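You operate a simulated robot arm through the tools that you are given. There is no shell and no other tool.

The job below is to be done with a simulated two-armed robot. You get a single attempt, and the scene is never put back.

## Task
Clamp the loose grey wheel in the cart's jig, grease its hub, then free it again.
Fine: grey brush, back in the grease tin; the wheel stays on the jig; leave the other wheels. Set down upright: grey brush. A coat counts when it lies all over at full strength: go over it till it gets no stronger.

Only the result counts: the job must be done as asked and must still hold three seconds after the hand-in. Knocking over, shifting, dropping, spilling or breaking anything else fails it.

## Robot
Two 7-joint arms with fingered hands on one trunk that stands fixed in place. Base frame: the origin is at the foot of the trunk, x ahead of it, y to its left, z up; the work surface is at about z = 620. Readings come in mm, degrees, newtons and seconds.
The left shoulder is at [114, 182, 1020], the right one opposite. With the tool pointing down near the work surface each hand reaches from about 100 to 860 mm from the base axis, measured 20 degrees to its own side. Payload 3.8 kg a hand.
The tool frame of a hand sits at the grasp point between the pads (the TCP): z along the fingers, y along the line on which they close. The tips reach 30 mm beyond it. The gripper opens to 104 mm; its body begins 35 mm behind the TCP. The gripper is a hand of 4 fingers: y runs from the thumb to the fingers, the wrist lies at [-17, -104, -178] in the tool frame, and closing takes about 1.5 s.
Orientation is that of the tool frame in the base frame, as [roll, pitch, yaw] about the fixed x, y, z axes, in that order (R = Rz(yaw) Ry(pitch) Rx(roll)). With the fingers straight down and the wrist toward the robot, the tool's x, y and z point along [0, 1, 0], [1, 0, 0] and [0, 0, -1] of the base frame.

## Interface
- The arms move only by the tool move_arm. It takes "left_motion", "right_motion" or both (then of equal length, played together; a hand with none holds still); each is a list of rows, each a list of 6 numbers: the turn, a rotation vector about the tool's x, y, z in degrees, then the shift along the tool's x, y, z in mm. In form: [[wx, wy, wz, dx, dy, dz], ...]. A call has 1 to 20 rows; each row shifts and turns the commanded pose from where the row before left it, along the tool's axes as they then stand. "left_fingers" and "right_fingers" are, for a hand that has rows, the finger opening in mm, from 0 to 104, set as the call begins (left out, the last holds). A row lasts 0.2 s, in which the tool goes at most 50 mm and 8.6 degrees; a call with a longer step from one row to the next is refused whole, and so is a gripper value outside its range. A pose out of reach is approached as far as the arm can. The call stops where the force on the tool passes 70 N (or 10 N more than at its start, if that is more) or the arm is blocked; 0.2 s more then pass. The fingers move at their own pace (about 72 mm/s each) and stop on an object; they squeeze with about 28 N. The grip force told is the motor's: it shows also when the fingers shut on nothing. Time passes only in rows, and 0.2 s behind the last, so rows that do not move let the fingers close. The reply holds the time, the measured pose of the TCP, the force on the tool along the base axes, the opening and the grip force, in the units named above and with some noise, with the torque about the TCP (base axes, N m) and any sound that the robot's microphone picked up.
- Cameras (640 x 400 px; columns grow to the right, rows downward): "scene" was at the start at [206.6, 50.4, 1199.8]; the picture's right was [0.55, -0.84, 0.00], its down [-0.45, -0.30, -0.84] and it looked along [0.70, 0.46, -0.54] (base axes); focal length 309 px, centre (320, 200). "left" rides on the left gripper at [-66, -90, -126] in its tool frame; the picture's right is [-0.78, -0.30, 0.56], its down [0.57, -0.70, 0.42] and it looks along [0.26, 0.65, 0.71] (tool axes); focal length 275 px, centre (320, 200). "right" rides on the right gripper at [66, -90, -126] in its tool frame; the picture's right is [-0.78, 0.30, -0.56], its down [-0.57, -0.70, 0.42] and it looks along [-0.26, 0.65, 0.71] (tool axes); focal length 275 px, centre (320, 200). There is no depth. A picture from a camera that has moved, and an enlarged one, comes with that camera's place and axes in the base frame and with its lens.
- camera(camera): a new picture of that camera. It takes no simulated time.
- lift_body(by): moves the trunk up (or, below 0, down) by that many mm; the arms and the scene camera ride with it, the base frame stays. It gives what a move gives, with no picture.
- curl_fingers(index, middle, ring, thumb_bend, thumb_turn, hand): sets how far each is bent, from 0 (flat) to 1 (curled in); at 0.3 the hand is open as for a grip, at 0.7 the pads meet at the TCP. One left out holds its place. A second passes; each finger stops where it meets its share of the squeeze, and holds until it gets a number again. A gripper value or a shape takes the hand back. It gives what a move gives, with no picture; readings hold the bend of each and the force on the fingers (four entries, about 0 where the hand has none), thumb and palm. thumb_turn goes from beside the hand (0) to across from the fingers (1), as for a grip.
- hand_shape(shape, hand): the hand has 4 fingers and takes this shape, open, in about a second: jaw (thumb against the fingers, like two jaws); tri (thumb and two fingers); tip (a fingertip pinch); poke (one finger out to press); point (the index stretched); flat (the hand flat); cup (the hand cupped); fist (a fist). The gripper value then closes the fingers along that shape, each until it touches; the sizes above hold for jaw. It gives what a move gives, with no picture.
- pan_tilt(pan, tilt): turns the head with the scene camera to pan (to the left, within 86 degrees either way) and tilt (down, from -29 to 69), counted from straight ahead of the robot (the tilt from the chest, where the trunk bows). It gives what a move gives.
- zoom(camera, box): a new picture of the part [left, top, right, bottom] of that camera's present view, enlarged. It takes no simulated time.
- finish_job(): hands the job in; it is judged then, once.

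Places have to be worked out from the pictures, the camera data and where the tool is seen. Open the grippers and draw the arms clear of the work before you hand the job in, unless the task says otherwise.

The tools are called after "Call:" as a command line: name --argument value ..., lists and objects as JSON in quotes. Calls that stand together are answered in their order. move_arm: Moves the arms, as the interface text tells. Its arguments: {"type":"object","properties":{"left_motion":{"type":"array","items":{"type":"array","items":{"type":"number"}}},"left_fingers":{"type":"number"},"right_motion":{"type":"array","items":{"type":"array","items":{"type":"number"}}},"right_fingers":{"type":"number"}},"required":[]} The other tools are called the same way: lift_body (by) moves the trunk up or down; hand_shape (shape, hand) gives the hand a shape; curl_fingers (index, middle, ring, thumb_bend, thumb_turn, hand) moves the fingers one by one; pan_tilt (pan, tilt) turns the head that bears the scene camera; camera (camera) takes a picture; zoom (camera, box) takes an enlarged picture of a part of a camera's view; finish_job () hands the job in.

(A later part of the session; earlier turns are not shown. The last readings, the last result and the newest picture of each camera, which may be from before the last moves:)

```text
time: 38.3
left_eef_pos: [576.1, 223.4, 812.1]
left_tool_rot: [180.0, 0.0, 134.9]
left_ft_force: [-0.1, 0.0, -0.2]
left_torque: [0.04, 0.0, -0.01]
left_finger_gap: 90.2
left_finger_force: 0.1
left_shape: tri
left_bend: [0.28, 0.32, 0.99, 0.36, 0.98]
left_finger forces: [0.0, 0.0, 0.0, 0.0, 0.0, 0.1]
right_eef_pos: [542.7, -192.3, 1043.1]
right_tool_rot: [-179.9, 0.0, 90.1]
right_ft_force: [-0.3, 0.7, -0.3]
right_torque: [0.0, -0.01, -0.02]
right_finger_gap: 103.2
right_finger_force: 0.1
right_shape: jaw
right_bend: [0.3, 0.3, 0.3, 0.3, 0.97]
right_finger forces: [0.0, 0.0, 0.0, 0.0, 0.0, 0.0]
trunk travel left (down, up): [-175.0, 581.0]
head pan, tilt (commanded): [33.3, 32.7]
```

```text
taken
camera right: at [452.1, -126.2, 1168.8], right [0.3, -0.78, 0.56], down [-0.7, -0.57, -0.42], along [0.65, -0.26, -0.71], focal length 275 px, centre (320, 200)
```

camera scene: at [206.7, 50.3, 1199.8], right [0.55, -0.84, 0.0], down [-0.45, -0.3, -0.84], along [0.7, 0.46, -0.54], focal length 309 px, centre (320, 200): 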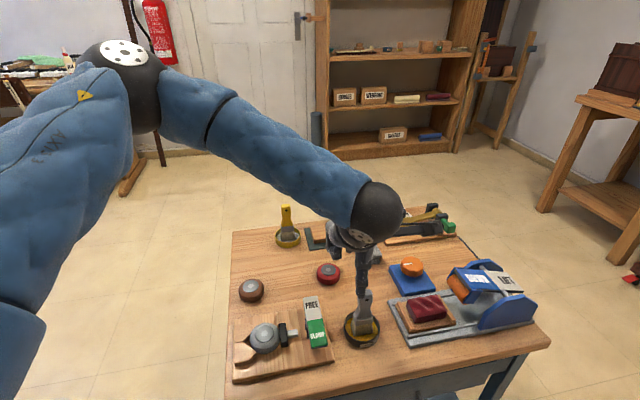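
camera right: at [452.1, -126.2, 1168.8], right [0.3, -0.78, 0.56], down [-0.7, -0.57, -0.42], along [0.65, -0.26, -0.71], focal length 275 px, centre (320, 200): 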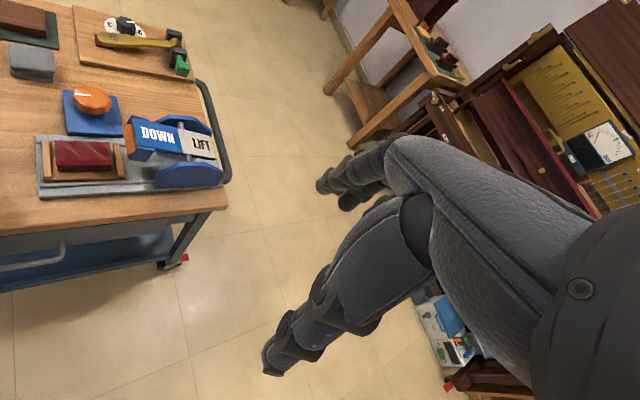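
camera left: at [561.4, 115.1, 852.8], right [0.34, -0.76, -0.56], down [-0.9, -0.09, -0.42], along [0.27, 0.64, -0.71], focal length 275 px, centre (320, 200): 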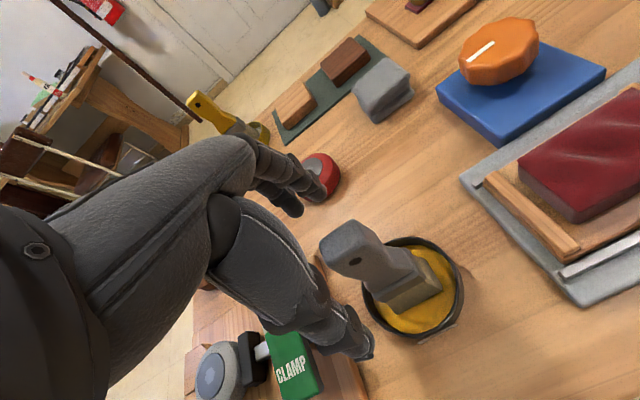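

The right arm is clear. I bring the left hand back over the brush handle at height ~812 and recheck before lowering the trunk.

Call:
move_arm --left_motion '[[0, 0, 0, -9, -4, 0], [0, 0, 0, -10, -4, 0], [0, 0, 0, -8.4, -3.3, 0], [0, 0, 0, 0, 0, 0], [0, 0, 0, 0, 0, 0]]'

Call:
zoom --camera "left" --box '[330, 255, 450, 355]'

Call:
zoom --camera "scene" --box '[310, 220, 420, 350]'

```text
time: 39.5
left_eef_pos: [588.2, 197.3, 813.3]
left_tool_rot: [-180.0, 0.0, 135.0]
left_ft_force: [0.7, -0.4, -0.7]
left_torque: [0.01, 0.01, 0.01]
left_finger_gap: 90.1
left_finger_force: 0.2
left_shape: tri
left_bend: [0.28, 0.32, 0.99, 0.36, 0.98]
left_finger forces: [0.0, 0.0, 0.0, 0.1, 0.1, 0.0]
right_eef_pos: [542.2, -193.0, 1043.9]
right_tool_rot: [180.0, -0.1, 90.0]
right_ft_force: [-0.5, -0.2, -0.2]
right_torque: [-0.03, -0.01, -0.02]
right_finger_gap: 103.6
right_finger_force: 0.1
right_shape: jaw
right_bend: [0.3, 0.3, 0.3, 0.3, 0.97]
right_finger forces: [0.0, 0.0, 0.1, 0.0, 0.1, 0.0]
trunk travel left (down, up): [-175.0, 581.0]
head pan, tilt (commanded): [33.3, 32.7]
```

```text
4.00 times, centred on (390, 305) of left
camera zoom: at [571.0, 86.8, 939.7], right [0.34, -0.76, -0.56], down [-0.9, -0.09, -0.42], along [0.27, 0.65, -0.71], focal length 1101 px, centre (40, -220)
```

zoom: 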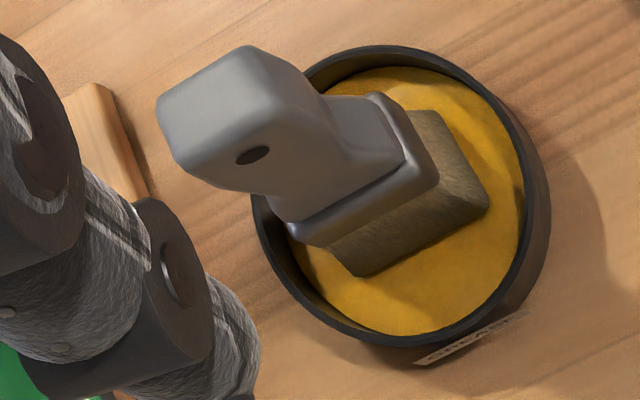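

```text
3.08 times, centred on (365, 285) of scene
camera zoom: at [206.7, 50.2, 1199.8], right [0.55, -0.84, 0.0], down [-0.45, -0.3, -0.84], along [0.7, 0.46, -0.54], focal length 951 px, centre (182, -62)
```

zoom: 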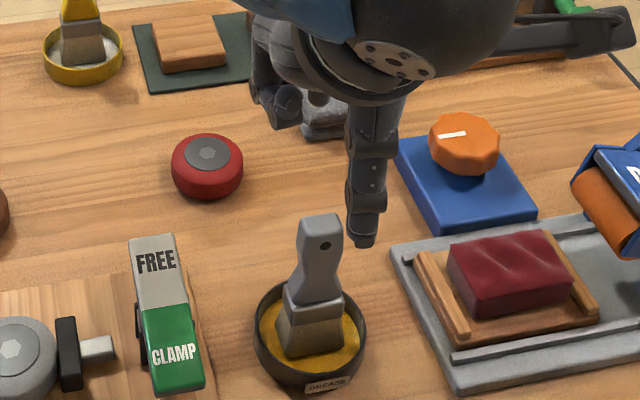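

The handle centre lies about 2–3 mm to the thumb side again, so I correct by that, then lower the trunk in two parts.

Call:
move_arm --left_motion '[[0, 0, 0, 1.5, -2.5, 0], [0, 0, 0, 0, 0, 0]]'

Call:
lift_body --by -55

Call:
camera --camera "left"

Call:
zoom --camera "scene" --box '[310, 220, 440, 350]'

```text
time: 40.1
left_eef_pos: [585.1, 195.7, 812.7]
left_tool_rot: [180.0, -0.1, 134.9]
left_ft_force: [-0.9, -0.5, 0.2]
left_torque: [0.0, 0.0, -0.02]
left_finger_gap: 90.1
left_finger_force: 0.0
left_shape: tri
left_bend: [0.28, 0.32, 0.99, 0.36, 0.98]
left_finger forces: [0.1, 0.0, 0.0, 0.0, 0.0, 0.0]
right_eef_pos: [541.5, -192.9, 1043.4]
right_tool_rot: [-180.0, 0.0, 90.0]
right_ft_force: [-0.4, 0.4, -0.8]
right_torque: [-0.02, -0.03, 0.02]
right_finger_gap: 103.8
right_finger_force: 0.1
right_shape: jaw
right_bend: [0.3, 0.3, 0.3, 0.3, 0.97]
right_finger forces: [0.0, 0.0, 0.0, 0.0, 0.0, 0.0]
trunk travel left (down, up): [-175.0, 581.0]
head pan, tilt (commanded): [33.3, 32.7]
```

```text
time: 41.1
left_eef_pos: [583.9, 194.9, 759.1]
left_tool_rot: [-179.9, 0.1, 135.0]
left_ft_force: [-0.7, 0.1, 1.0]
left_torque: [0.02, -0.01, 0.0]
left_finger_gap: 90.1
left_finger_force: 0.0
left_shape: tri
left_bend: [0.28, 0.32, 0.99, 0.36, 0.98]
left_finger forces: [0.1, 0.1, 0.0, 0.0, 0.1, 0.1]
right_eef_pos: [540.2, -192.8, 989.3]
right_tool_rot: [179.9, 0.1, 89.9]
right_ft_force: [-0.5, 0.1, 0.7]
right_torque: [0.0, -0.01, -0.01]
right_finger_gap: 103.8
right_finger_force: 0.1
right_shape: jaw
right_bend: [0.3, 0.3, 0.3, 0.3, 0.97]
right_finger forces: [0.0, 0.0, 0.0, 0.0, 0.1, 0.0]
trunk travel left (down, up): [-120.0, 636.0]
head pan, tilt (commanded): [33.3, 32.7]
```

```text
taken
camera left: at [567.9, 85.1, 885.5], right [0.34, -0.76, -0.56], down [-0.9, -0.09, -0.43], along [0.27, 0.65, -0.71], focal length 275 px, centre (320, 200)
```

left: 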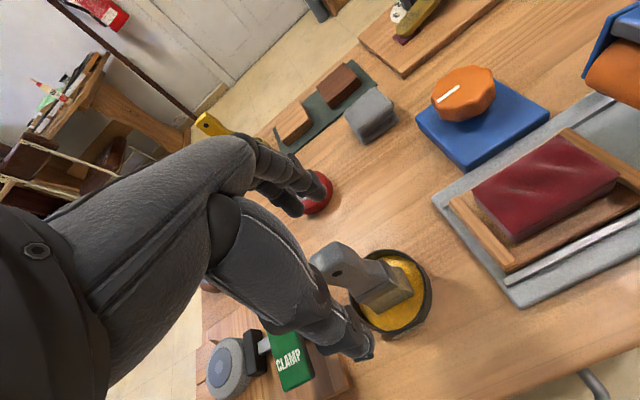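

```text
3.08 times, centred on (375, 285) of scene
camera zoom: at [237.3, 50.3, 1142.3], right [0.55, -0.84, 0.0], down [-0.45, -0.3, -0.84], along [0.7, 0.46, -0.54], focal length 951 px, centre (151, -62)
```

zoom: 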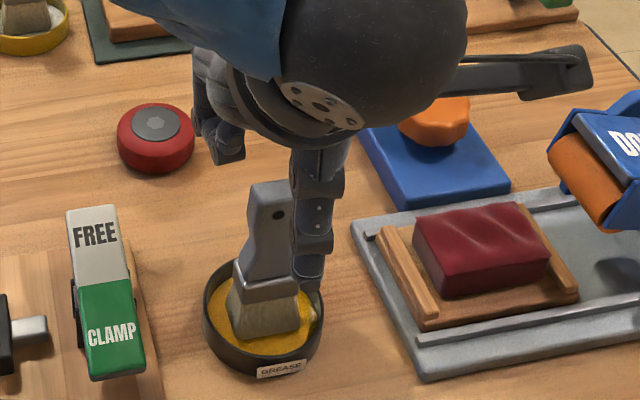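

Both views now agree: handle centre 2 mm to the finger side. I shift 2.5 mm that way and lower the trunk the remaining 44 mm.

Call:
move_arm --left_motion '[[0, 0, 0, 1, 2.5, 0], [0, 0, 0, 0, 0, 0]]'

Call:
lift_body --by -44

Call:
camera --camera "left"

Call:
zoom --camera "scene" --box '[310, 220, 440, 350]'

```text
time: 41.7
left_eef_pos: [584.9, 197.2, 756.1]
left_tool_rot: [-180.0, 0.1, 135.0]
left_ft_force: [-0.6, -0.1, -0.2]
left_torque: [0.0, 0.0, -0.01]
left_finger_gap: 90.5
left_finger_force: 0.0
left_shape: tri
left_bend: [0.28, 0.32, 0.99, 0.36, 0.98]
left_finger forces: [0.0, 0.1, 0.0, 0.1, 0.1, 0.1]
right_eef_pos: [541.7, -192.1, 989.3]
right_tool_rot: [-180.0, -0.1, 90.0]
right_ft_force: [-0.3, -0.1, 0.1]
right_torque: [0.03, -0.03, 0.01]
right_finger_gap: 103.5
right_finger_force: 0.0
right_shape: jaw
right_bend: [0.3, 0.3, 0.3, 0.3, 0.97]
right_finger forces: [0.1, 0.0, 0.0, 0.0, 0.0, 0.1]
trunk travel left (down, up): [-120.0, 636.0]
head pan, tilt (commanded): [33.3, 32.7]
```

```text
time: 42.5
left_eef_pos: [586.1, 197.9, 715.3]
left_tool_rot: [-180.0, 0.0, 135.0]
left_ft_force: [-0.1, -0.1, 0.6]
left_torque: [0.02, 0.01, 0.0]
left_finger_gap: 90.1
left_finger_force: 0.1
left_shape: tri
left_bend: [0.28, 0.32, 0.99, 0.36, 0.98]
left_finger forces: [0.1, 0.0, 0.0, 0.0, 0.0, 0.1]
right_eef_pos: [541.0, -192.7, 946.4]
right_tool_rot: [180.0, 0.0, 90.2]
right_ft_force: [-1.0, -1.2, 0.3]
right_torque: [-0.01, -0.02, 0.02]
right_finger_gap: 103.9
right_finger_force: 0.0
right_shape: jaw
right_bend: [0.3, 0.3, 0.3, 0.3, 0.97]
right_finger forces: [0.0, 0.0, 0.1, 0.0, 0.0, 0.0]
trunk travel left (down, up): [-76.0, 680.0]
head pan, tilt (commanded): [33.3, 32.7]
```

```text
taken
camera left: at [568.9, 87.6, 841.5], right [0.34, -0.76, -0.56], down [-0.9, -0.09, -0.43], along [0.27, 0.65, -0.71], focal length 275 px, centre (320, 200)
```

left: 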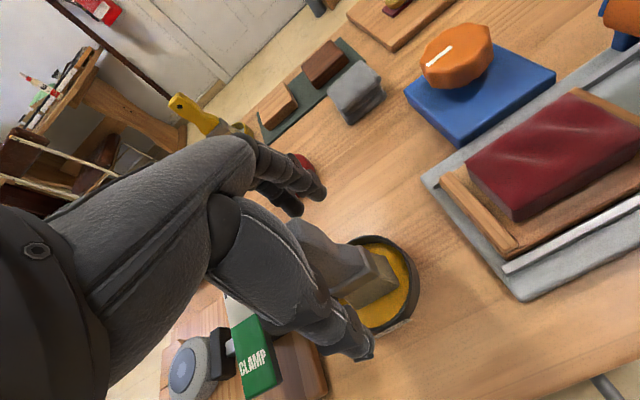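

```text
3.08 times, centred on (375, 285) of scene
camera zoom: at [264.3, 50.3, 1095.4], right [0.55, -0.84, 0.0], down [-0.45, -0.3, -0.84], along [0.7, 0.46, -0.54], focal length 951 px, centre (151, -62)
```

zoom: 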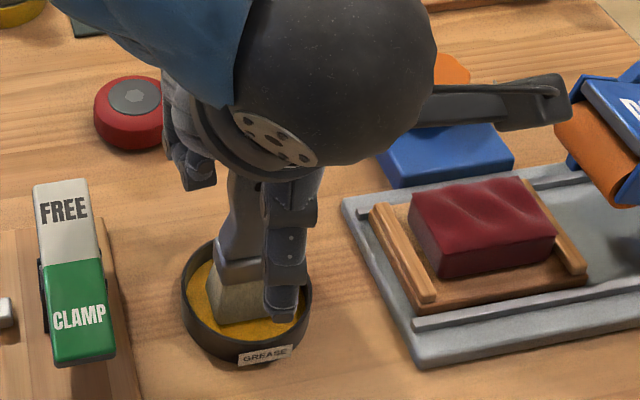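

TCP is at (586, 197.5, 715) with the handle between thumb and fingers. I close in stages: first to about 40 mm, watching for an early touch.

Call:
move_arm --left_motion '[[0, 0, 0, 0, 0, 0], [0, 0, 0, 0, 0, 0], [0, 0, 0, 0, 0, 0], [0, 0, 0, 0, 0, 0]]' --left_fingers 36

Call:
zoom --camera "left" --box '[220, 170, 420, 370]'

Call:
zoom --camera "scene" --box '[310, 220, 440, 350]'

```text
time: 43.5
left_eef_pos: [586.5, 197.7, 714.5]
left_tool_rot: [-179.9, -0.1, 135.1]
left_ft_force: [0.0, -0.2, 0.9]
left_torque: [-0.01, 0.02, -0.02]
left_finger_gap: 36.4
left_finger_force: 0.0
left_shape: tri
left_bend: [0.74, 0.51, 0.99, 0.73, 1.0]
left_finger forces: [0.0, 0.1, 0.1, 0.1, 0.0, 0.2]
right_eef_pos: [542.7, -193.0, 945.4]
right_tool_rot: [179.9, 0.0, 90.0]
right_ft_force: [0.7, 1.3, -0.4]
right_torque: [-0.01, -0.01, -0.01]
right_finger_gap: 103.7
right_finger_force: 0.1
right_shape: jaw
right_bend: [0.3, 0.3, 0.3, 0.3, 0.97]
right_finger forces: [0.0, 0.0, 0.0, 0.0, 0.0, 0.0]
trunk travel left (down, up): [-76.0, 680.0]
head pan, tilt (commanded): [33.3, 32.7]
```

```text
2.00 times, centred on (320, 270) of left
camera zoom: at [569.7, 87.6, 840.4], right [0.34, -0.76, -0.56], down [-0.9, -0.09, -0.42], along [0.27, 0.65, -0.71], focal length 551 px, centre (320, 60)
```

zoom: 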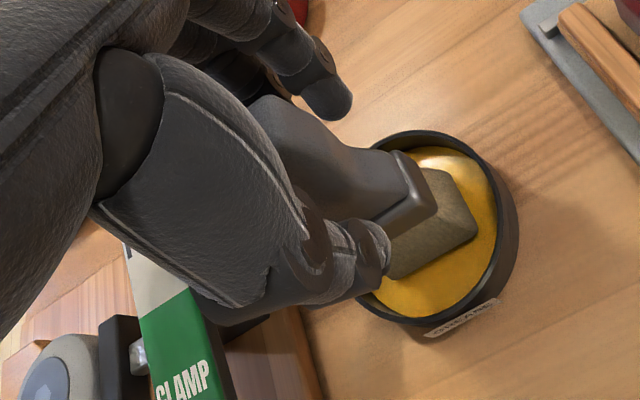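

```text
3.08 times, centred on (375, 285) of scene
camera zoom: at [265.2, 50.2, 1095.0], right [0.55, -0.84, 0.0], down [-0.45, -0.3, -0.84], along [0.7, 0.46, -0.54], focal length 951 px, centre (151, -62)
```

zoom: 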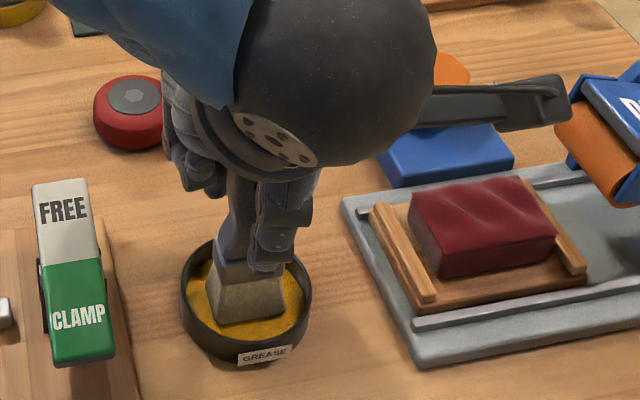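

The digits are evenly spaced about the handle and nothing has been touched. I close fully to grip.

Call:
move_arm --left_motion '[[0, 0, 0, 0, 0, 0], [0, 0, 0, 0, 0, 0], [0, 0, 0, 0, 0, 0], [0, 0, 0, 0, 0, 0], [0, 0, 0, 0, 0, 0], [0, 0, 0, 0, 0, 0]]' --left_fingers 0

Call:
zoom --camera "left" --box '[220, 170, 420, 370]'

Call:
zoom --camera "scene" --box '[310, 220, 440, 350]'

```text
time: 44.9
left_eef_pos: [586.7, 197.8, 714.1]
left_tool_rot: [-180.0, 0.0, 135.1]
left_ft_force: [-0.4, -0.1, -0.2]
left_torque: [0.01, -0.02, 0.01]
left_finger_gap: 11.0
left_finger_force: 27.9
left_shape: tri
left_bend: [0.72, 0.65, 1.0, 0.74, 1.0]
left_finger forces: [13.1, 12.2, 0.0, 0.1, 25.3, 0.1]
right_eef_pos: [541.1, -192.0, 944.2]
right_tool_rot: [179.9, 0.0, 90.0]
right_ft_force: [-0.7, -0.2, 0.8]
right_torque: [-0.02, 0.02, 0.02]
right_finger_gap: 103.6
right_finger_force: 0.0
right_shape: jaw
right_bend: [0.3, 0.3, 0.3, 0.3, 0.97]
right_finger forces: [0.1, 0.1, 0.0, 0.1, 0.0, 0.1]
trunk travel left (down, up): [-76.0, 680.0]
head pan, tilt (commanded): [33.3, 32.7]
```

```text
2.00 times, centred on (320, 270) of left
camera zoom: at [569.7, 87.6, 840.4], right [0.34, -0.76, -0.56], down [-0.9, -0.09, -0.42], along [0.27, 0.65, -0.71], focal length 551 px, centre (320, 60)
```

zoom: 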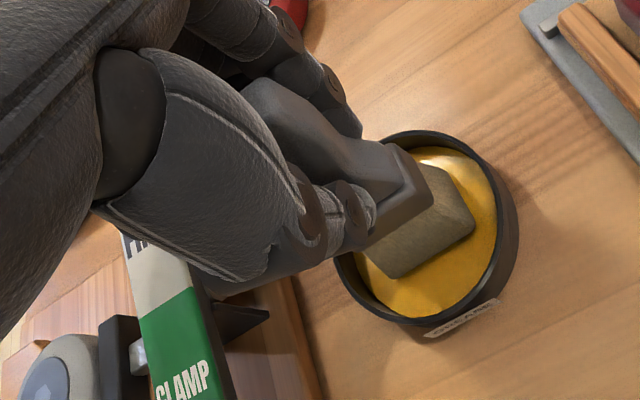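

```text
3.08 times, centred on (375, 285) of scene
camera zoom: at [265.3, 50.3, 1095.0], right [0.55, -0.84, 0.0], down [-0.45, -0.3, -0.84], along [0.7, 0.46, -0.54], focal length 951 px, centre (151, -62)
```

zoom: 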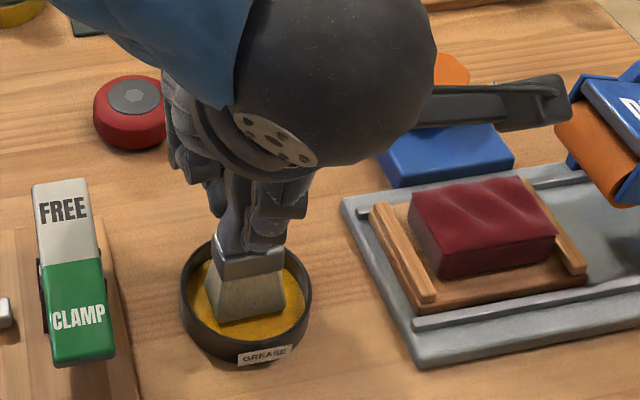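

The grip holds the handle (11 mm, 28 N) and the tin has not moved; the pose to return to is (586.6, 197.7, 714.3). I lift the brush straight up out of the tin.

Call:
move_arm --left_motion '[[0, 0, 0, 0, 0, -3], [0, 0, 0, 0, 0, -6], [0, 0, 0, 0, 0, -12], [0, 0, 0, 0, 0, -20], [0, 0, 0, 0, 0, -30], [0, 0, 0, 0, 0, -24], [0, 0, 0, 0, 0, 0], [0, 0, 0, 0, 0, 0]]'

Call:
camera --camera "left"

Call:
zoom --camera "scene" --box '[290, 200, 440, 360]'

```text
time: 46.7
left_eef_pos: [584.5, 194.9, 810.7]
left_tool_rot: [-180.0, 0.0, 135.0]
left_ft_force: [-0.3, -0.1, -0.1]
left_torque: [0.02, -0.01, 0.0]
left_finger_gap: 11.0
left_finger_force: 28.3
left_shape: tri
left_bend: [0.72, 0.65, 1.0, 0.74, 1.0]
left_finger forces: [13.1, 12.3, 0.0, 0.0, 25.3, 0.0]
right_eef_pos: [542.0, -192.1, 944.3]
right_tool_rot: [179.9, 0.0, 90.0]
right_ft_force: [0.4, -0.3, 1.0]
right_torque: [0.0, 0.0, 0.01]
right_finger_gap: 103.8
right_finger_force: 0.0
right_shape: jaw
right_bend: [0.3, 0.3, 0.3, 0.3, 0.97]
right_finger forces: [0.1, 0.1, 0.0, 0.1, 0.0, 0.0]
trunk travel left (down, up): [-76.0, 680.0]
head pan, tilt (commanded): [33.3, 32.7]
```

```text
taken
camera left: at [568.7, 85.0, 937.3], right [0.34, -0.76, -0.56], down [-0.9, -0.09, -0.42], along [0.27, 0.65, -0.71], focal length 275 px, centre (320, 200)
```

left: 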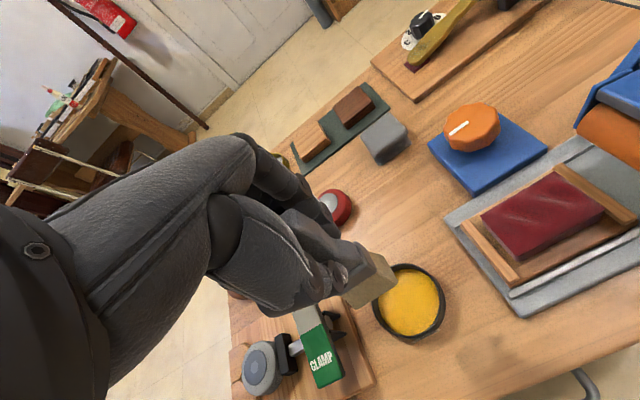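

```text
2.50 times, centred on (365, 280) of scene
camera zoom: at [265.3, 50.3, 1095.0], right [0.55, -0.84, 0.0], down [-0.45, -0.3, -0.84], along [0.7, 0.46, -0.54], focal length 773 px, centre (208, 0)
```

zoom: 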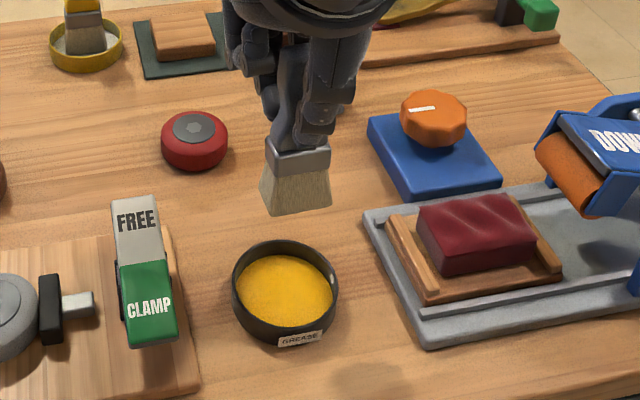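

Brush is out: bristle edge ≈ 85 mm below the TCP, about 41 mm wide along u, so it spans the 36 mm hub. I carry it along the jig axis over the rocker to above the hub.

Call:
move_arm --left_motion '[[0, 0, 0, 15, 0.3, -5], [0, 0, 0, 30, 0.6, 0], [0, 0, 0, 35, 0.7, 0], [0, 0, 0, 35, 0.7, 0], [0, 0, 0, 35, 0.7, 0], [0, 0, 0, 30, 0.6, 0], [0, 0, 0, 14.5, 0.3, 0], [0, 0, 0, 0, 0, 0], [0, 0, 0, 0, 0, 0]]'

Call:
camera --camera "left"

Call:
zoom --camera "scene" --box '[180, 230, 330, 390]'

```text
time: 48.7
left_eef_pos: [478.4, 341.3, 824.0]
left_tool_rot: [-179.8, -0.1, 134.9]
left_ft_force: [-0.3, -0.1, -1.4]
left_torque: [0.01, 0.03, 0.02]
left_finger_gap: 10.7
left_finger_force: 28.2
left_shape: tri
left_bend: [0.72, 0.65, 1.0, 0.74, 1.0]
left_finger forces: [13.1, 12.1, 0.1, 0.1, 25.1, 0.1]
left hand out of reach, approached as far as the arm can: row 6, 7
right_eef_pos: [541.9, -192.5, 945.1]
right_tool_rot: [-179.9, 0.0, 90.0]
right_ft_force: [0.3, -0.1, -0.2]
right_torque: [0.02, -0.02, -0.01]
right_finger_gap: 103.5
right_finger_force: 0.0
right_shape: jaw
right_bend: [0.3, 0.3, 0.3, 0.3, 0.97]
right_finger forces: [0.1, 0.0, 0.0, 0.0, 0.0, 0.0]
trunk travel left (down, up): [-76.0, 680.0]
head pan, tilt (commanded): [33.3, 32.7]
```

```text
taken
camera left: at [461.3, 231.1, 950.8], right [0.34, -0.76, -0.56], down [-0.9, -0.09, -0.42], along [0.27, 0.65, -0.71], focal length 275 px, centre (320, 200)
```

left: 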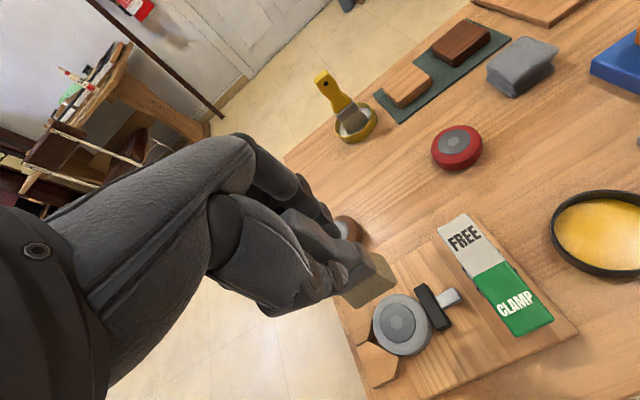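

```text
2.50 times, centred on (255, 310) of scene
camera zoom: at [265.2, 50.3, 1095.0], right [0.55, -0.84, 0.0], down [-0.45, -0.3, -0.84], along [0.7, 0.46, -0.54], focal length 773 px, centre (482, -75)
```

zoom: 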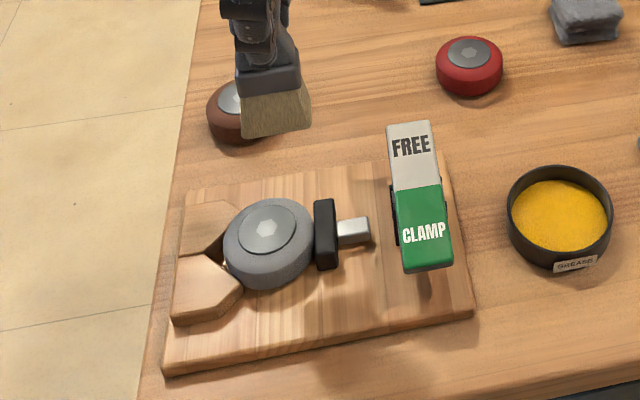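

The arm is cramped at this trunk height and stopped at (478, 341, 824), touching nothing. I raise the trunk back by 99 mm and then bring the hand down over the hub.

Call:
lift_body --by 99

```text
time: 50.1
left_eef_pos: [478.2, 340.9, 921.8]
left_tool_rot: [-179.9, 0.0, 135.1]
left_ft_force: [0.4, 0.5, -0.6]
left_torque: [0.0, 0.01, -0.02]
left_finger_gap: 10.8
left_finger_force: 28.1
left_shape: tri
left_bend: [0.72, 0.65, 1.0, 0.74, 1.0]
left_finger forces: [13.1, 12.2, 0.1, 0.0, 25.1, 0.0]
right_eef_pos: [541.8, -192.8, 1042.0]
right_tool_rot: [-179.9, 0.0, 90.0]
right_ft_force: [-0.2, -0.3, 0.0]
right_torque: [0.02, 0.03, -0.01]
right_finger_gap: 103.5
right_finger_force: 0.1
right_shape: jaw
right_bend: [0.3, 0.3, 0.3, 0.3, 0.97]
right_finger forces: [0.0, 0.0, 0.0, 0.1, 0.1, 0.0]
trunk travel left (down, up): [-175.0, 581.0]
head pan, tilt (commanded): [33.3, 32.7]
```

Trunk is back at its first height. I lower the hand to z ≈ 792 and shift over the hub.

Call:
move_arm --left_motion '[[0, 0, 0, 0, 0, 25], [0, 0, 0, 0, 0, 35], [0, 0, 0, 0, 0, 35], [0, 0, 0, 0, 0, 25], [0, 0, 0, 0, 0, 10], [0, 0, 0, 8, -12, 0], [0, 0, 0, 7.8, -11.4, 0], [0, 0, 0, 0, 0, 0], [0, 0, 0, 0, 0, 0]]'

Call:
camera --camera "left"

Call:
zoom --camera "scene" --box '[220, 270, 340, 390]'

```text
time: 52.1
left_eef_pos: [450.0, 335.1, 792.2]
left_tool_rot: [180.0, 0.0, 135.0]
left_ft_force: [0.2, -0.2, -0.6]
left_torque: [-0.01, -0.01, 0.0]
left_finger_gap: 10.8
left_finger_force: 28.2
left_shape: tri
left_bend: [0.72, 0.65, 1.0, 0.74, 1.0]
left_finger forces: [13.2, 12.1, 0.0, 0.0, 25.3, 0.0]
right_eef_pos: [541.3, -191.7, 1045.0]
right_tool_rot: [-179.9, 0.0, 89.9]
right_ft_force: [0.5, -0.1, 1.5]
right_torque: [-0.02, -0.03, -0.01]
right_finger_gap: 103.8
right_finger_force: 0.1
right_shape: jaw
right_bend: [0.3, 0.3, 0.3, 0.3, 0.97]
right_finger forces: [0.0, 0.0, 0.1, 0.0, 0.0, 0.1]
trunk travel left (down, up): [-175.0, 581.0]
head pan, tilt (commanded): [33.3, 32.7]
```

```text
taken
camera left: at [432.5, 225.4, 918.7], right [0.34, -0.76, -0.56], down [-0.9, -0.09, -0.42], along [0.27, 0.65, -0.71], focal length 275 px, centre (320, 200)
```

left: 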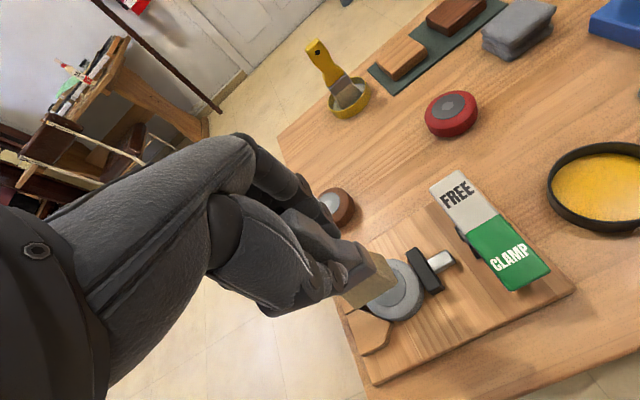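

```text
3.33 times, centred on (280, 330) of scene
camera zoom: at [206.7, 50.3, 1199.8], right [0.55, -0.84, 0.0], down [-0.45, -0.3, -0.84], along [0.7, 0.46, -0.54], focal length 1030 px, centre (453, -233)
```

zoom: 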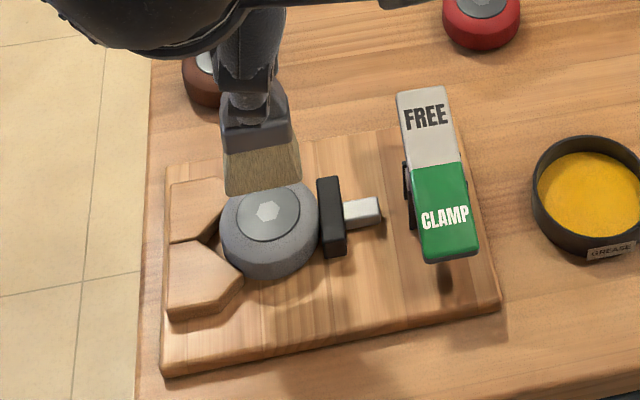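

The bristles are centred over the hub in u. I lower to near contact and then feel for it in small steps.

Call:
move_arm --left_motion '[[0, 0, 0, 0, 1.5, 15], [0, 0, 0, 0, 0, 12], [0, 0, 0, 0, 0, 6], [0, 0, 0, 0, 0, 2], [0, 0, 0, 0, 0, 1], [0, 0, 0, 0, 0, 1], [0, 0, 0, 0, 0, 0]]'

Call:
zoom --camera "scene" --box '[240, 290, 320, 370]'

```text
time: 53.7
left_eef_pos: [451.5, 336.2, 754.9]
left_tool_rot: [-180.0, 0.1, 135.0]
left_ft_force: [0.0, 0.0, -1.4]
left_torque: [-0.02, -0.01, -0.01]
left_finger_gap: 10.9
left_finger_force: 28.0
left_shape: tri
left_bend: [0.72, 0.65, 1.0, 0.74, 1.0]
left_finger forces: [13.1, 12.0, 0.0, 0.0, 25.3, 0.0]
right_eef_pos: [540.3, -192.1, 1044.1]
right_tool_rot: [-180.0, 0.0, 90.0]
right_ft_force: [-0.4, 1.6, -0.2]
right_torque: [0.0, 0.02, 0.02]
right_finger_gap: 103.7
right_finger_force: 0.1
right_shape: jaw
right_bend: [0.3, 0.3, 0.3, 0.3, 0.97]
right_finger forces: [0.0, 0.1, 0.0, 0.1, 0.0, 0.1]
trunk travel left (down, up): [-175.0, 581.0]
head pan, tilt (commanded): [33.3, 32.7]
```

```text
5.00 times, centred on (280, 330) of scene
camera zoom: at [206.7, 50.3, 1199.8], right [0.55, -0.84, 0.0], down [-0.45, -0.3, -0.84], along [0.7, 0.46, -0.54], focal length 1546 px, centre (520, -450)
```

zoom: 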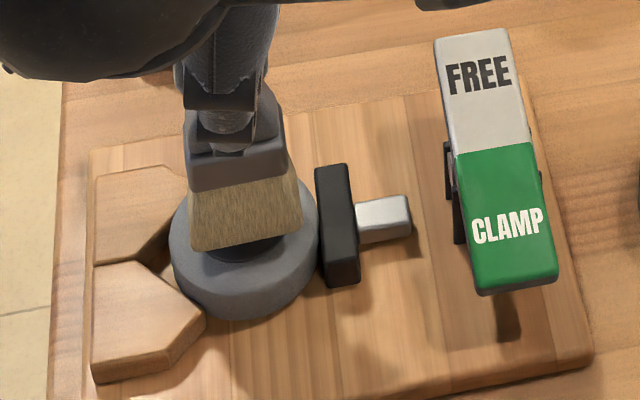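

The bristles hover just above the hub. I continue in 1 mm steps until they press.

Call:
move_arm --left_motion '[[0, 0, 0, 0, 0, 1], [0, 0, 0, 0, 0, 1], [0, 0, 0, 0, 0, 1], [0, 0, 0, 0, 0, 0], [0, 0, 0, 0, 0, 0]]'

Call:
zoom --camera "scene" --box '[240, 290, 320, 370]'

```text
time: 54.9
left_eef_pos: [451.9, 335.7, 751.4]
left_tool_rot: [180.0, 0.0, 135.0]
left_ft_force: [0.8, 0.1, -1.6]
left_torque: [0.01, 0.0, 0.02]
left_finger_gap: 11.1
left_finger_force: 27.4
left_shape: tri
left_bend: [0.72, 0.65, 1.0, 0.74, 1.0]
left_finger forces: [13.2, 12.1, 0.0, 0.0, 25.2, 0.0]
right_eef_pos: [542.5, -192.7, 1043.8]
right_tool_rot: [-179.9, 0.0, 90.1]
right_ft_force: [-0.1, -0.2, 0.2]
right_torque: [0.01, -0.03, 0.02]
right_finger_gap: 103.8
right_finger_force: 0.1
right_shape: jaw
right_bend: [0.3, 0.3, 0.3, 0.3, 0.97]
right_finger forces: [0.1, 0.0, 0.1, 0.1, 0.1, 0.0]
trunk travel left (down, up): [-175.0, 581.0]
head pan, tilt (commanded): [33.3, 32.7]
```

```text
5.00 times, centred on (280, 330) of scene
camera zoom: at [206.7, 50.3, 1199.8], right [0.55, -0.84, 0.0], down [-0.45, -0.3, -0.84], along [0.7, 0.46, -0.54], focal length 1546 px, centre (520, -450)
```

zoom: 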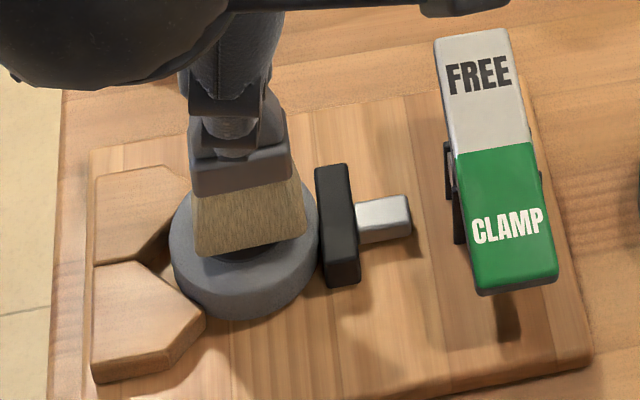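

Call:
move_arm --left_motion '[[0, 0, 0, 0, 0, 1], [0, 0, 0, 0, 0, 1], [0, 0, 0, 0, 0, 1], [0, 0, 0, 0, 0, 0], [0, 0, 0, 0, 0, 0]]'

Call:
zoom --camera "scene" --box '[250, 320, 300, 370]'

```text
time: 56.1
left_eef_pos: [451.4, 334.5, 749.9]
left_tool_rot: [180.0, -0.1, 135.1]
left_ft_force: [-0.1, -0.4, -0.2]
left_torque: [-0.01, 0.02, -0.01]
left_finger_gap: 10.8
left_finger_force: 28.2
left_shape: tri
left_bend: [0.72, 0.65, 1.0, 0.74, 1.0]
left_finger forces: [13.0, 12.0, 0.0, 0.0, 25.2, 0.0]
right_eef_pos: [541.9, -192.4, 1043.9]
right_tool_rot: [-180.0, 0.1, 90.0]
right_ft_force: [-0.6, 0.1, 0.1]
right_torque: [0.01, 0.01, 0.0]
right_finger_gap: 103.9
right_finger_force: 0.1
right_shape: jaw
right_bend: [0.3, 0.3, 0.3, 0.3, 0.97]
right_finger forces: [0.0, 0.0, 0.0, 0.0, 0.0, 0.0]
trunk travel left (down, up): [-175.0, 581.0]
head pan, tilt (commanded): [33.3, 32.7]
```

```text
8.00 times, centred on (275, 345) of scene
camera zoom: at [206.7, 50.3, 1199.8], right [0.55, -0.84, 0.0], down [-0.45, -0.3, -0.84], along [0.7, 0.46, -0.54], focal length 2473 px, centre (680, -960)
```

zoom: 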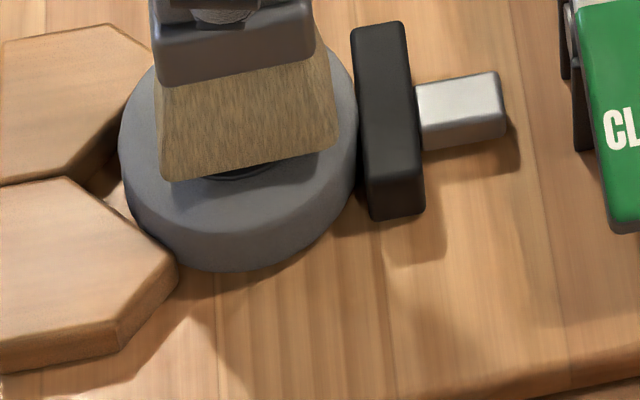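

Call:
move_arm --left_motion '[[0, 0, 0, 0, 0, 1], [0, 0, 0, 0, 0, 1], [0, 0, 0, 0, 0, 0], [0, 0, 0, 0, 0, 0]]'

Call:
zoom --camera "scene" --box '[250, 320, 300, 370]'

```text
time: 57.1
left_eef_pos: [451.0, 334.6, 746.8]
left_tool_rot: [-180.0, 0.1, 135.1]
left_ft_force: [-0.3, 0.9, -1.5]
left_torque: [-0.01, -0.02, -0.03]
left_finger_gap: 10.7
left_finger_force: 27.9
left_shape: tri
left_bend: [0.72, 0.65, 1.0, 0.74, 1.0]
left_finger forces: [13.1, 12.1, 0.0, 0.0, 25.3, 0.0]
right_eef_pos: [542.6, -193.4, 1044.2]
right_tool_rot: [180.0, 0.0, 90.0]
right_ft_force: [0.9, 0.2, -0.3]
right_torque: [0.01, 0.01, -0.01]
right_finger_gap: 103.7
right_finger_force: 0.0
right_shape: jaw
right_bend: [0.3, 0.3, 0.3, 0.3, 0.97]
right_finger forces: [0.1, 0.0, 0.0, 0.0, 0.0, 0.1]
trunk travel left (down, up): [-175.0, 581.0]
head pan, tilt (commanded): [33.3, 32.7]
```

```text
8.00 times, centred on (275, 345) of scene
camera zoom: at [206.7, 50.3, 1199.8], right [0.55, -0.84, 0.0], down [-0.45, -0.3, -0.84], along [0.7, 0.46, -0.54], focal length 2473 px, centre (680, -960)
```

zoom: 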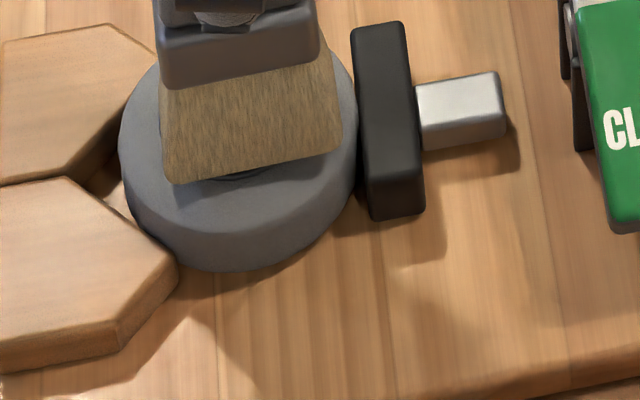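

No push-back yet at 746.8; I continue down gently.

Call:
move_arm --left_motion '[[0, 0, 0, 0, 0, 1], [0, 0, 0, 0, 0, 1], [0, 0, 0, 0, 0, 0], [0, 0, 0, 0, 0, 0]]'

Call:
zoom --camera "scene" --box '[250, 320, 300, 370]'

Call:
zoom --camera "left" --box '[300, 220, 440, 360]'

```text
time: 58.1
left_eef_pos: [450.5, 335.2, 745.4]
left_tool_rot: [179.9, 0.1, 135.0]
left_ft_force: [0.2, -0.1, 9.0]
left_torque: [-0.01, 0.02, -0.01]
left_finger_gap: 11.1
left_finger_force: 27.4
left_shape: tri
left_bend: [0.72, 0.65, 1.0, 0.74, 1.0]
left_finger forces: [13.6, 13.1, 0.0, 0.0, 27.8, 0.0]
right_eef_pos: [541.1, -193.8, 1043.6]
right_tool_rot: [-180.0, -0.1, 89.9]
right_ft_force: [1.0, -0.1, -1.5]
right_torque: [0.01, 0.05, 0.01]
right_finger_gap: 103.8
right_finger_force: 0.0
right_shape: jaw
right_bend: [0.3, 0.3, 0.3, 0.3, 0.97]
right_finger forces: [0.0, 0.1, 0.0, 0.0, 0.1, 0.0]
trunk travel left (down, up): [-175.0, 581.0]
head pan, tilt (commanded): [33.3, 32.7]
```

```text
8.00 times, centred on (275, 345) of scene
camera zoom: at [206.1, 49.8, 1200.0], right [0.55, -0.84, 0.0], down [-0.45, -0.3, -0.84], along [0.7, 0.46, -0.54], focal length 2473 px, centre (680, -960)
```

zoom: 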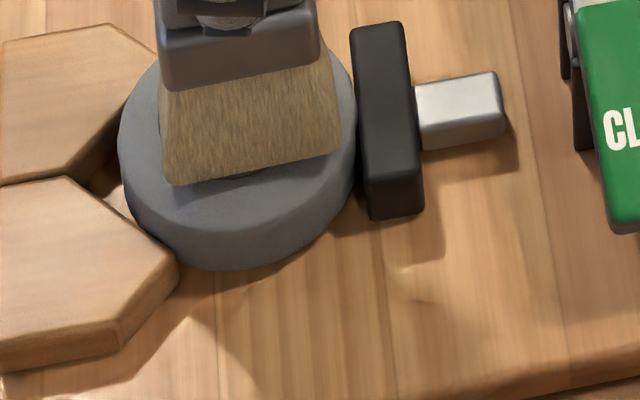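

```text
2.86 times, centred on (370, 290) of left
camera zoom: at [434.8, 224.7, 872.1], right [0.34, -0.76, -0.56], down [-0.9, -0.09, -0.43], along [0.27, 0.65, -0.71], focal length 786 px, centre (177, -57)
```

zoom: 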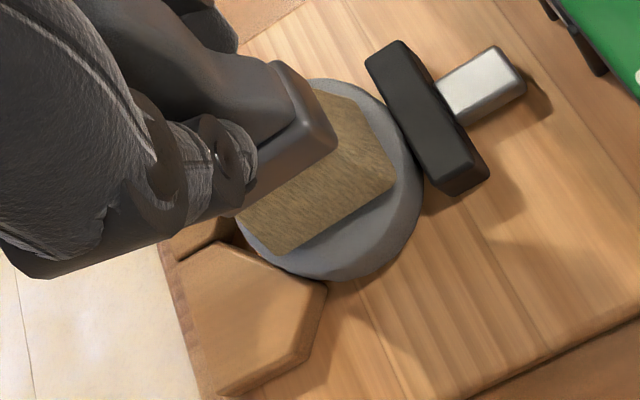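

Contact with 9 N. I ease off 0.4 mm and make the first stroke across the hub, ±12 mm along v, then check the force.

Call:
move_arm --left_motion '[[0, 0, 0, 0, -4, -0.4], [0, 0, 0, 0, -4, 0], [0, 0, 0, 0, -4, 0], [0, 0, 0, 0, 4, 0], [0, 0, 0, 0, 4, 0], [0, 0, 0, 0, 4, 0], [0, 0, 0, 0, 4, 0], [0, 0, 0, 0, 4, 0], [0, 0, 0, 0, 4, 0], [0, 0, 0, 0, -4, 0], [0, 0, 0, 0, -4, 0], [0, 0, 0, 0, -4, 0]]'

Call:
zoom --camera "scene" --box '[250, 320, 300, 370]'

Call:
zoom --camera "left" --box '[300, 220, 440, 360]'

```text
time: 60.7
left_eef_pos: [450.7, 336.7, 745.9]
left_tool_rot: [179.9, 0.1, 135.0]
left_ft_force: [0.0, -0.8, 12.7]
left_torque: [0.08, -0.12, 0.0]
left_finger_gap: 12.0
left_finger_force: 27.9
left_shape: tri
left_bend: [0.72, 0.65, 1.0, 0.74, 1.0]
left_finger forces: [16.6, 14.3, 0.1, 0.0, 30.5, 0.1]
right_eef_pos: [540.8, -192.7, 1044.9]
right_tool_rot: [179.9, -0.1, 90.0]
right_ft_force: [-0.8, 0.2, 0.6]
right_torque: [0.0, -0.03, -0.02]
right_finger_gap: 104.0
right_finger_force: 0.1
right_shape: jaw
right_bend: [0.3, 0.3, 0.3, 0.3, 0.97]
right_finger forces: [0.1, 0.0, 0.1, 0.1, 0.1, 0.1]
trunk travel left (down, up): [-175.0, 581.0]
head pan, tilt (commanded): [33.3, 32.7]
```

```text
8.00 times, centred on (275, 345) of scene
camera zoom: at [206.0, 49.7, 1200.0], right [0.55, -0.84, 0.0], down [-0.45, -0.3, -0.84], along [0.7, 0.46, -0.54], focal length 2473 px, centre (680, -960)
```

zoom: 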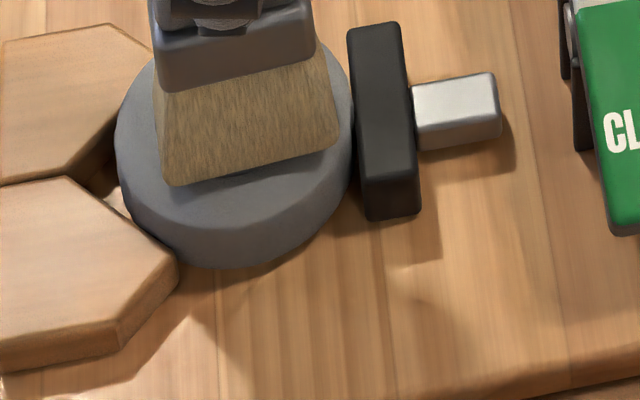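

```text
2.86 times, centred on (370, 290) of left
camera zoom: at [433.5, 225.9, 871.5], right [0.34, -0.76, -0.56], down [-0.9, -0.09, -0.43], along [0.27, 0.65, -0.71], focal length 786 px, centre (177, -57)
```

zoom: 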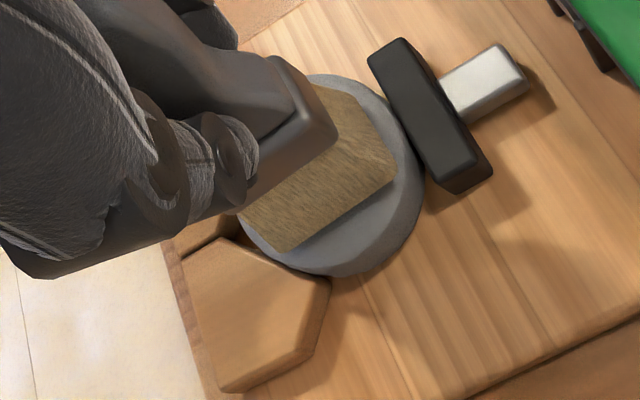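

The wheel stayed put and the grip held. I lift the brush and look at what the hub shows.

Call:
move_arm --left_motion '[[0, 0, 0, 0, 0, -5], [0, 0, 0, 0, 5, -15], [0, 0, 0, 0, 5, -20], [0, 0, 0, 0, 0, 0]]'

Call:
zoom --camera "scene" --box '[245, 305, 305, 365]'

Call:
zoom --camera "left" --box '[300, 200, 460, 360]'

```text
time: 61.7
left_eef_pos: [458.4, 343.6, 786.3]
left_tool_rot: [-179.9, 0.0, 135.0]
left_ft_force: [-0.3, 0.4, -1.8]
left_torque: [0.01, -0.03, 0.01]
left_finger_gap: 11.2
left_finger_force: 27.9
left_shape: tri
left_bend: [0.72, 0.65, 1.0, 0.74, 1.0]
left_finger forces: [15.3, 13.0, 0.1, 0.0, 28.2, 0.0]
right_eef_pos: [542.1, -192.5, 1043.4]
right_tool_rot: [-180.0, 0.0, 90.0]
right_ft_force: [-0.1, 0.0, 0.5]
right_torque: [0.0, 0.04, 0.02]
right_finger_gap: 103.7
right_finger_force: 0.1
right_shape: jaw
right_bend: [0.3, 0.3, 0.3, 0.3, 0.97]
right_finger forces: [0.0, 0.0, 0.0, 0.0, 0.0, 0.0]
trunk travel left (down, up): [-175.0, 581.0]
head pan, tilt (commanded): [33.3, 32.7]
```

```text
6.67 times, centred on (275, 335) of scene
camera zoom: at [206.9, 50.3, 1199.7], right [0.55, -0.84, 0.0], down [-0.45, -0.3, -0.84], along [0.7, 0.46, -0.54], focal length 2061 px, centre (620, -700)
```

zoom: 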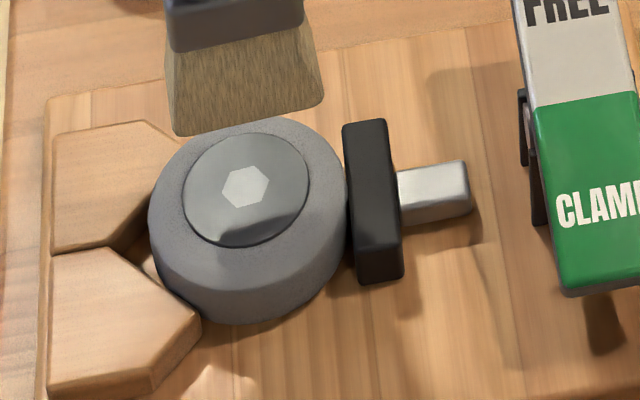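

```text
2.50 times, centred on (380, 280) of left
camera zoom: at [441.7, 232.4, 913.0], right [0.34, -0.76, -0.56], down [-0.9, -0.09, -0.42], along [0.27, 0.65, -0.71], focal length 688 px, centre (170, 0)
```

zoom: 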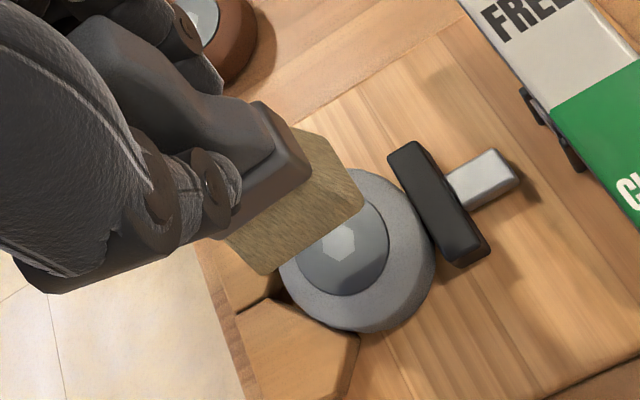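

The hub shows perhaps a faint lighter patch but no clear yellow grease. I zoom further on hub and bristles.

Call:
zoom --camera "scene" --box '[258, 312, 286, 345]'

Call:
zoom --camera "left" --box '[345, 240, 410, 305]'

```text
12.12 times, centred on (272, 328) of scene
camera zoom: at [206.9, 50.3, 1199.7], right [0.55, -0.84, 0.0], down [-0.45, -0.3, -0.84], along [0.7, 0.46, -0.54], focal length 3747 px, centre (902, -1358)
```

zoom: 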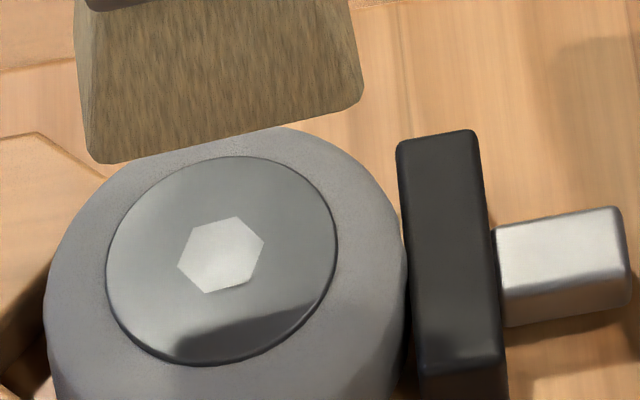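

```text
6.15 times, centred on (378, 272) of left
camera zoom: at [441.7, 232.4, 913.0], right [0.34, -0.76, -0.56], down [-0.9, -0.09, -0.42], along [0.27, 0.65, -0.71], focal length 1694 px, centre (-34, -246)
```

zoom: 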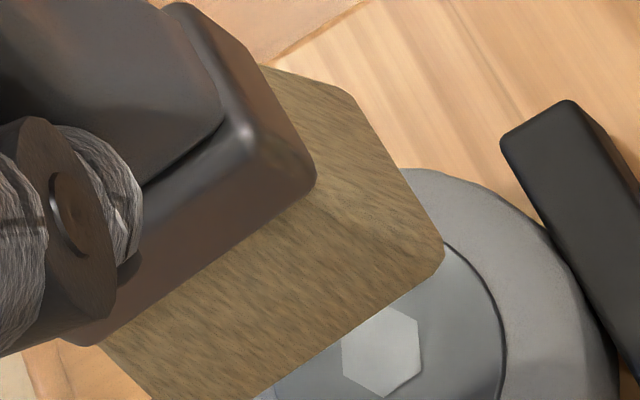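

The dark arc is only the brush's reflection; no coat is visible yet, so one light stroke was not enough or the brush is poorly loaded. I go back down on the hub and make several more strokes with steady pressure.

Call:
move_arm --left_motion '[[0, 0, 0, 0, -5, 15], [0, 0, 0, 0, -5, 15], [0, 0, 0, 0, 0, 6], [0, 0, 0, 0, 0, 2], [0, 0, 0, 0, 0, 1], [0, 0, 0, 0, 0, 1], [0, 0, 0, 0, 0, 0]]'

```text
time: 63.3
left_eef_pos: [451.3, 337.8, 745.6]
left_tool_rot: [-179.9, 0.0, 135.0]
left_ft_force: [0.6, -0.2, -0.9]
left_torque: [0.01, -0.02, -0.04]
left_finger_gap: 11.3
left_finger_force: 28.4
left_shape: tri
left_bend: [0.72, 0.65, 1.0, 0.74, 1.0]
left_finger forces: [15.3, 13.0, 0.0, 0.0, 28.1, 0.0]
right_eef_pos: [541.4, -192.4, 1044.1]
right_tool_rot: [180.0, -0.1, 90.1]
right_ft_force: [-0.3, -0.9, 0.7]
right_torque: [0.01, -0.01, 0.0]
right_finger_gap: 103.7
right_finger_force: 0.0
right_shape: jaw
right_bend: [0.3, 0.3, 0.3, 0.3, 0.97]
right_finger forces: [0.1, 0.0, 0.0, 0.1, 0.1, 0.0]
trunk travel left (down, up): [-175.0, 581.0]
head pan, tilt (commanded): [33.3, 32.7]
```

Call:
move_arm --left_motion '[[0, 0, 0, 0, 0, 1], [0, 0, 0, 0, 0, 0.5], [0, 0, 0, 0, 0, 0]]'

```text
time: 64.1
left_eef_pos: [451.2, 335.0, 745.1]
left_tool_rot: [179.9, 0.1, 135.0]
left_ft_force: [0.6, -0.2, 10.2]
left_torque: [0.03, -0.05, 0.01]
left_finger_gap: 11.8
left_finger_force: 28.3
left_shape: tri
left_bend: [0.72, 0.65, 1.0, 0.74, 1.0]
left_finger forces: [15.7, 13.8, 0.0, 0.0, 29.8, 0.0]
right_eef_pos: [541.1, -192.9, 1044.4]
right_tool_rot: [-180.0, 0.1, 90.1]
right_ft_force: [-0.7, 0.6, 0.0]
right_torque: [-0.01, 0.0, 0.0]
right_finger_gap: 103.9
right_finger_force: 0.0
right_shape: jaw
right_bend: [0.3, 0.3, 0.3, 0.3, 0.97]
right_finger forces: [0.1, 0.0, 0.1, 0.1, 0.1, 0.1]
trunk travel left (down, up): [-175.0, 581.0]
head pan, tilt (commanded): [33.3, 32.7]
```

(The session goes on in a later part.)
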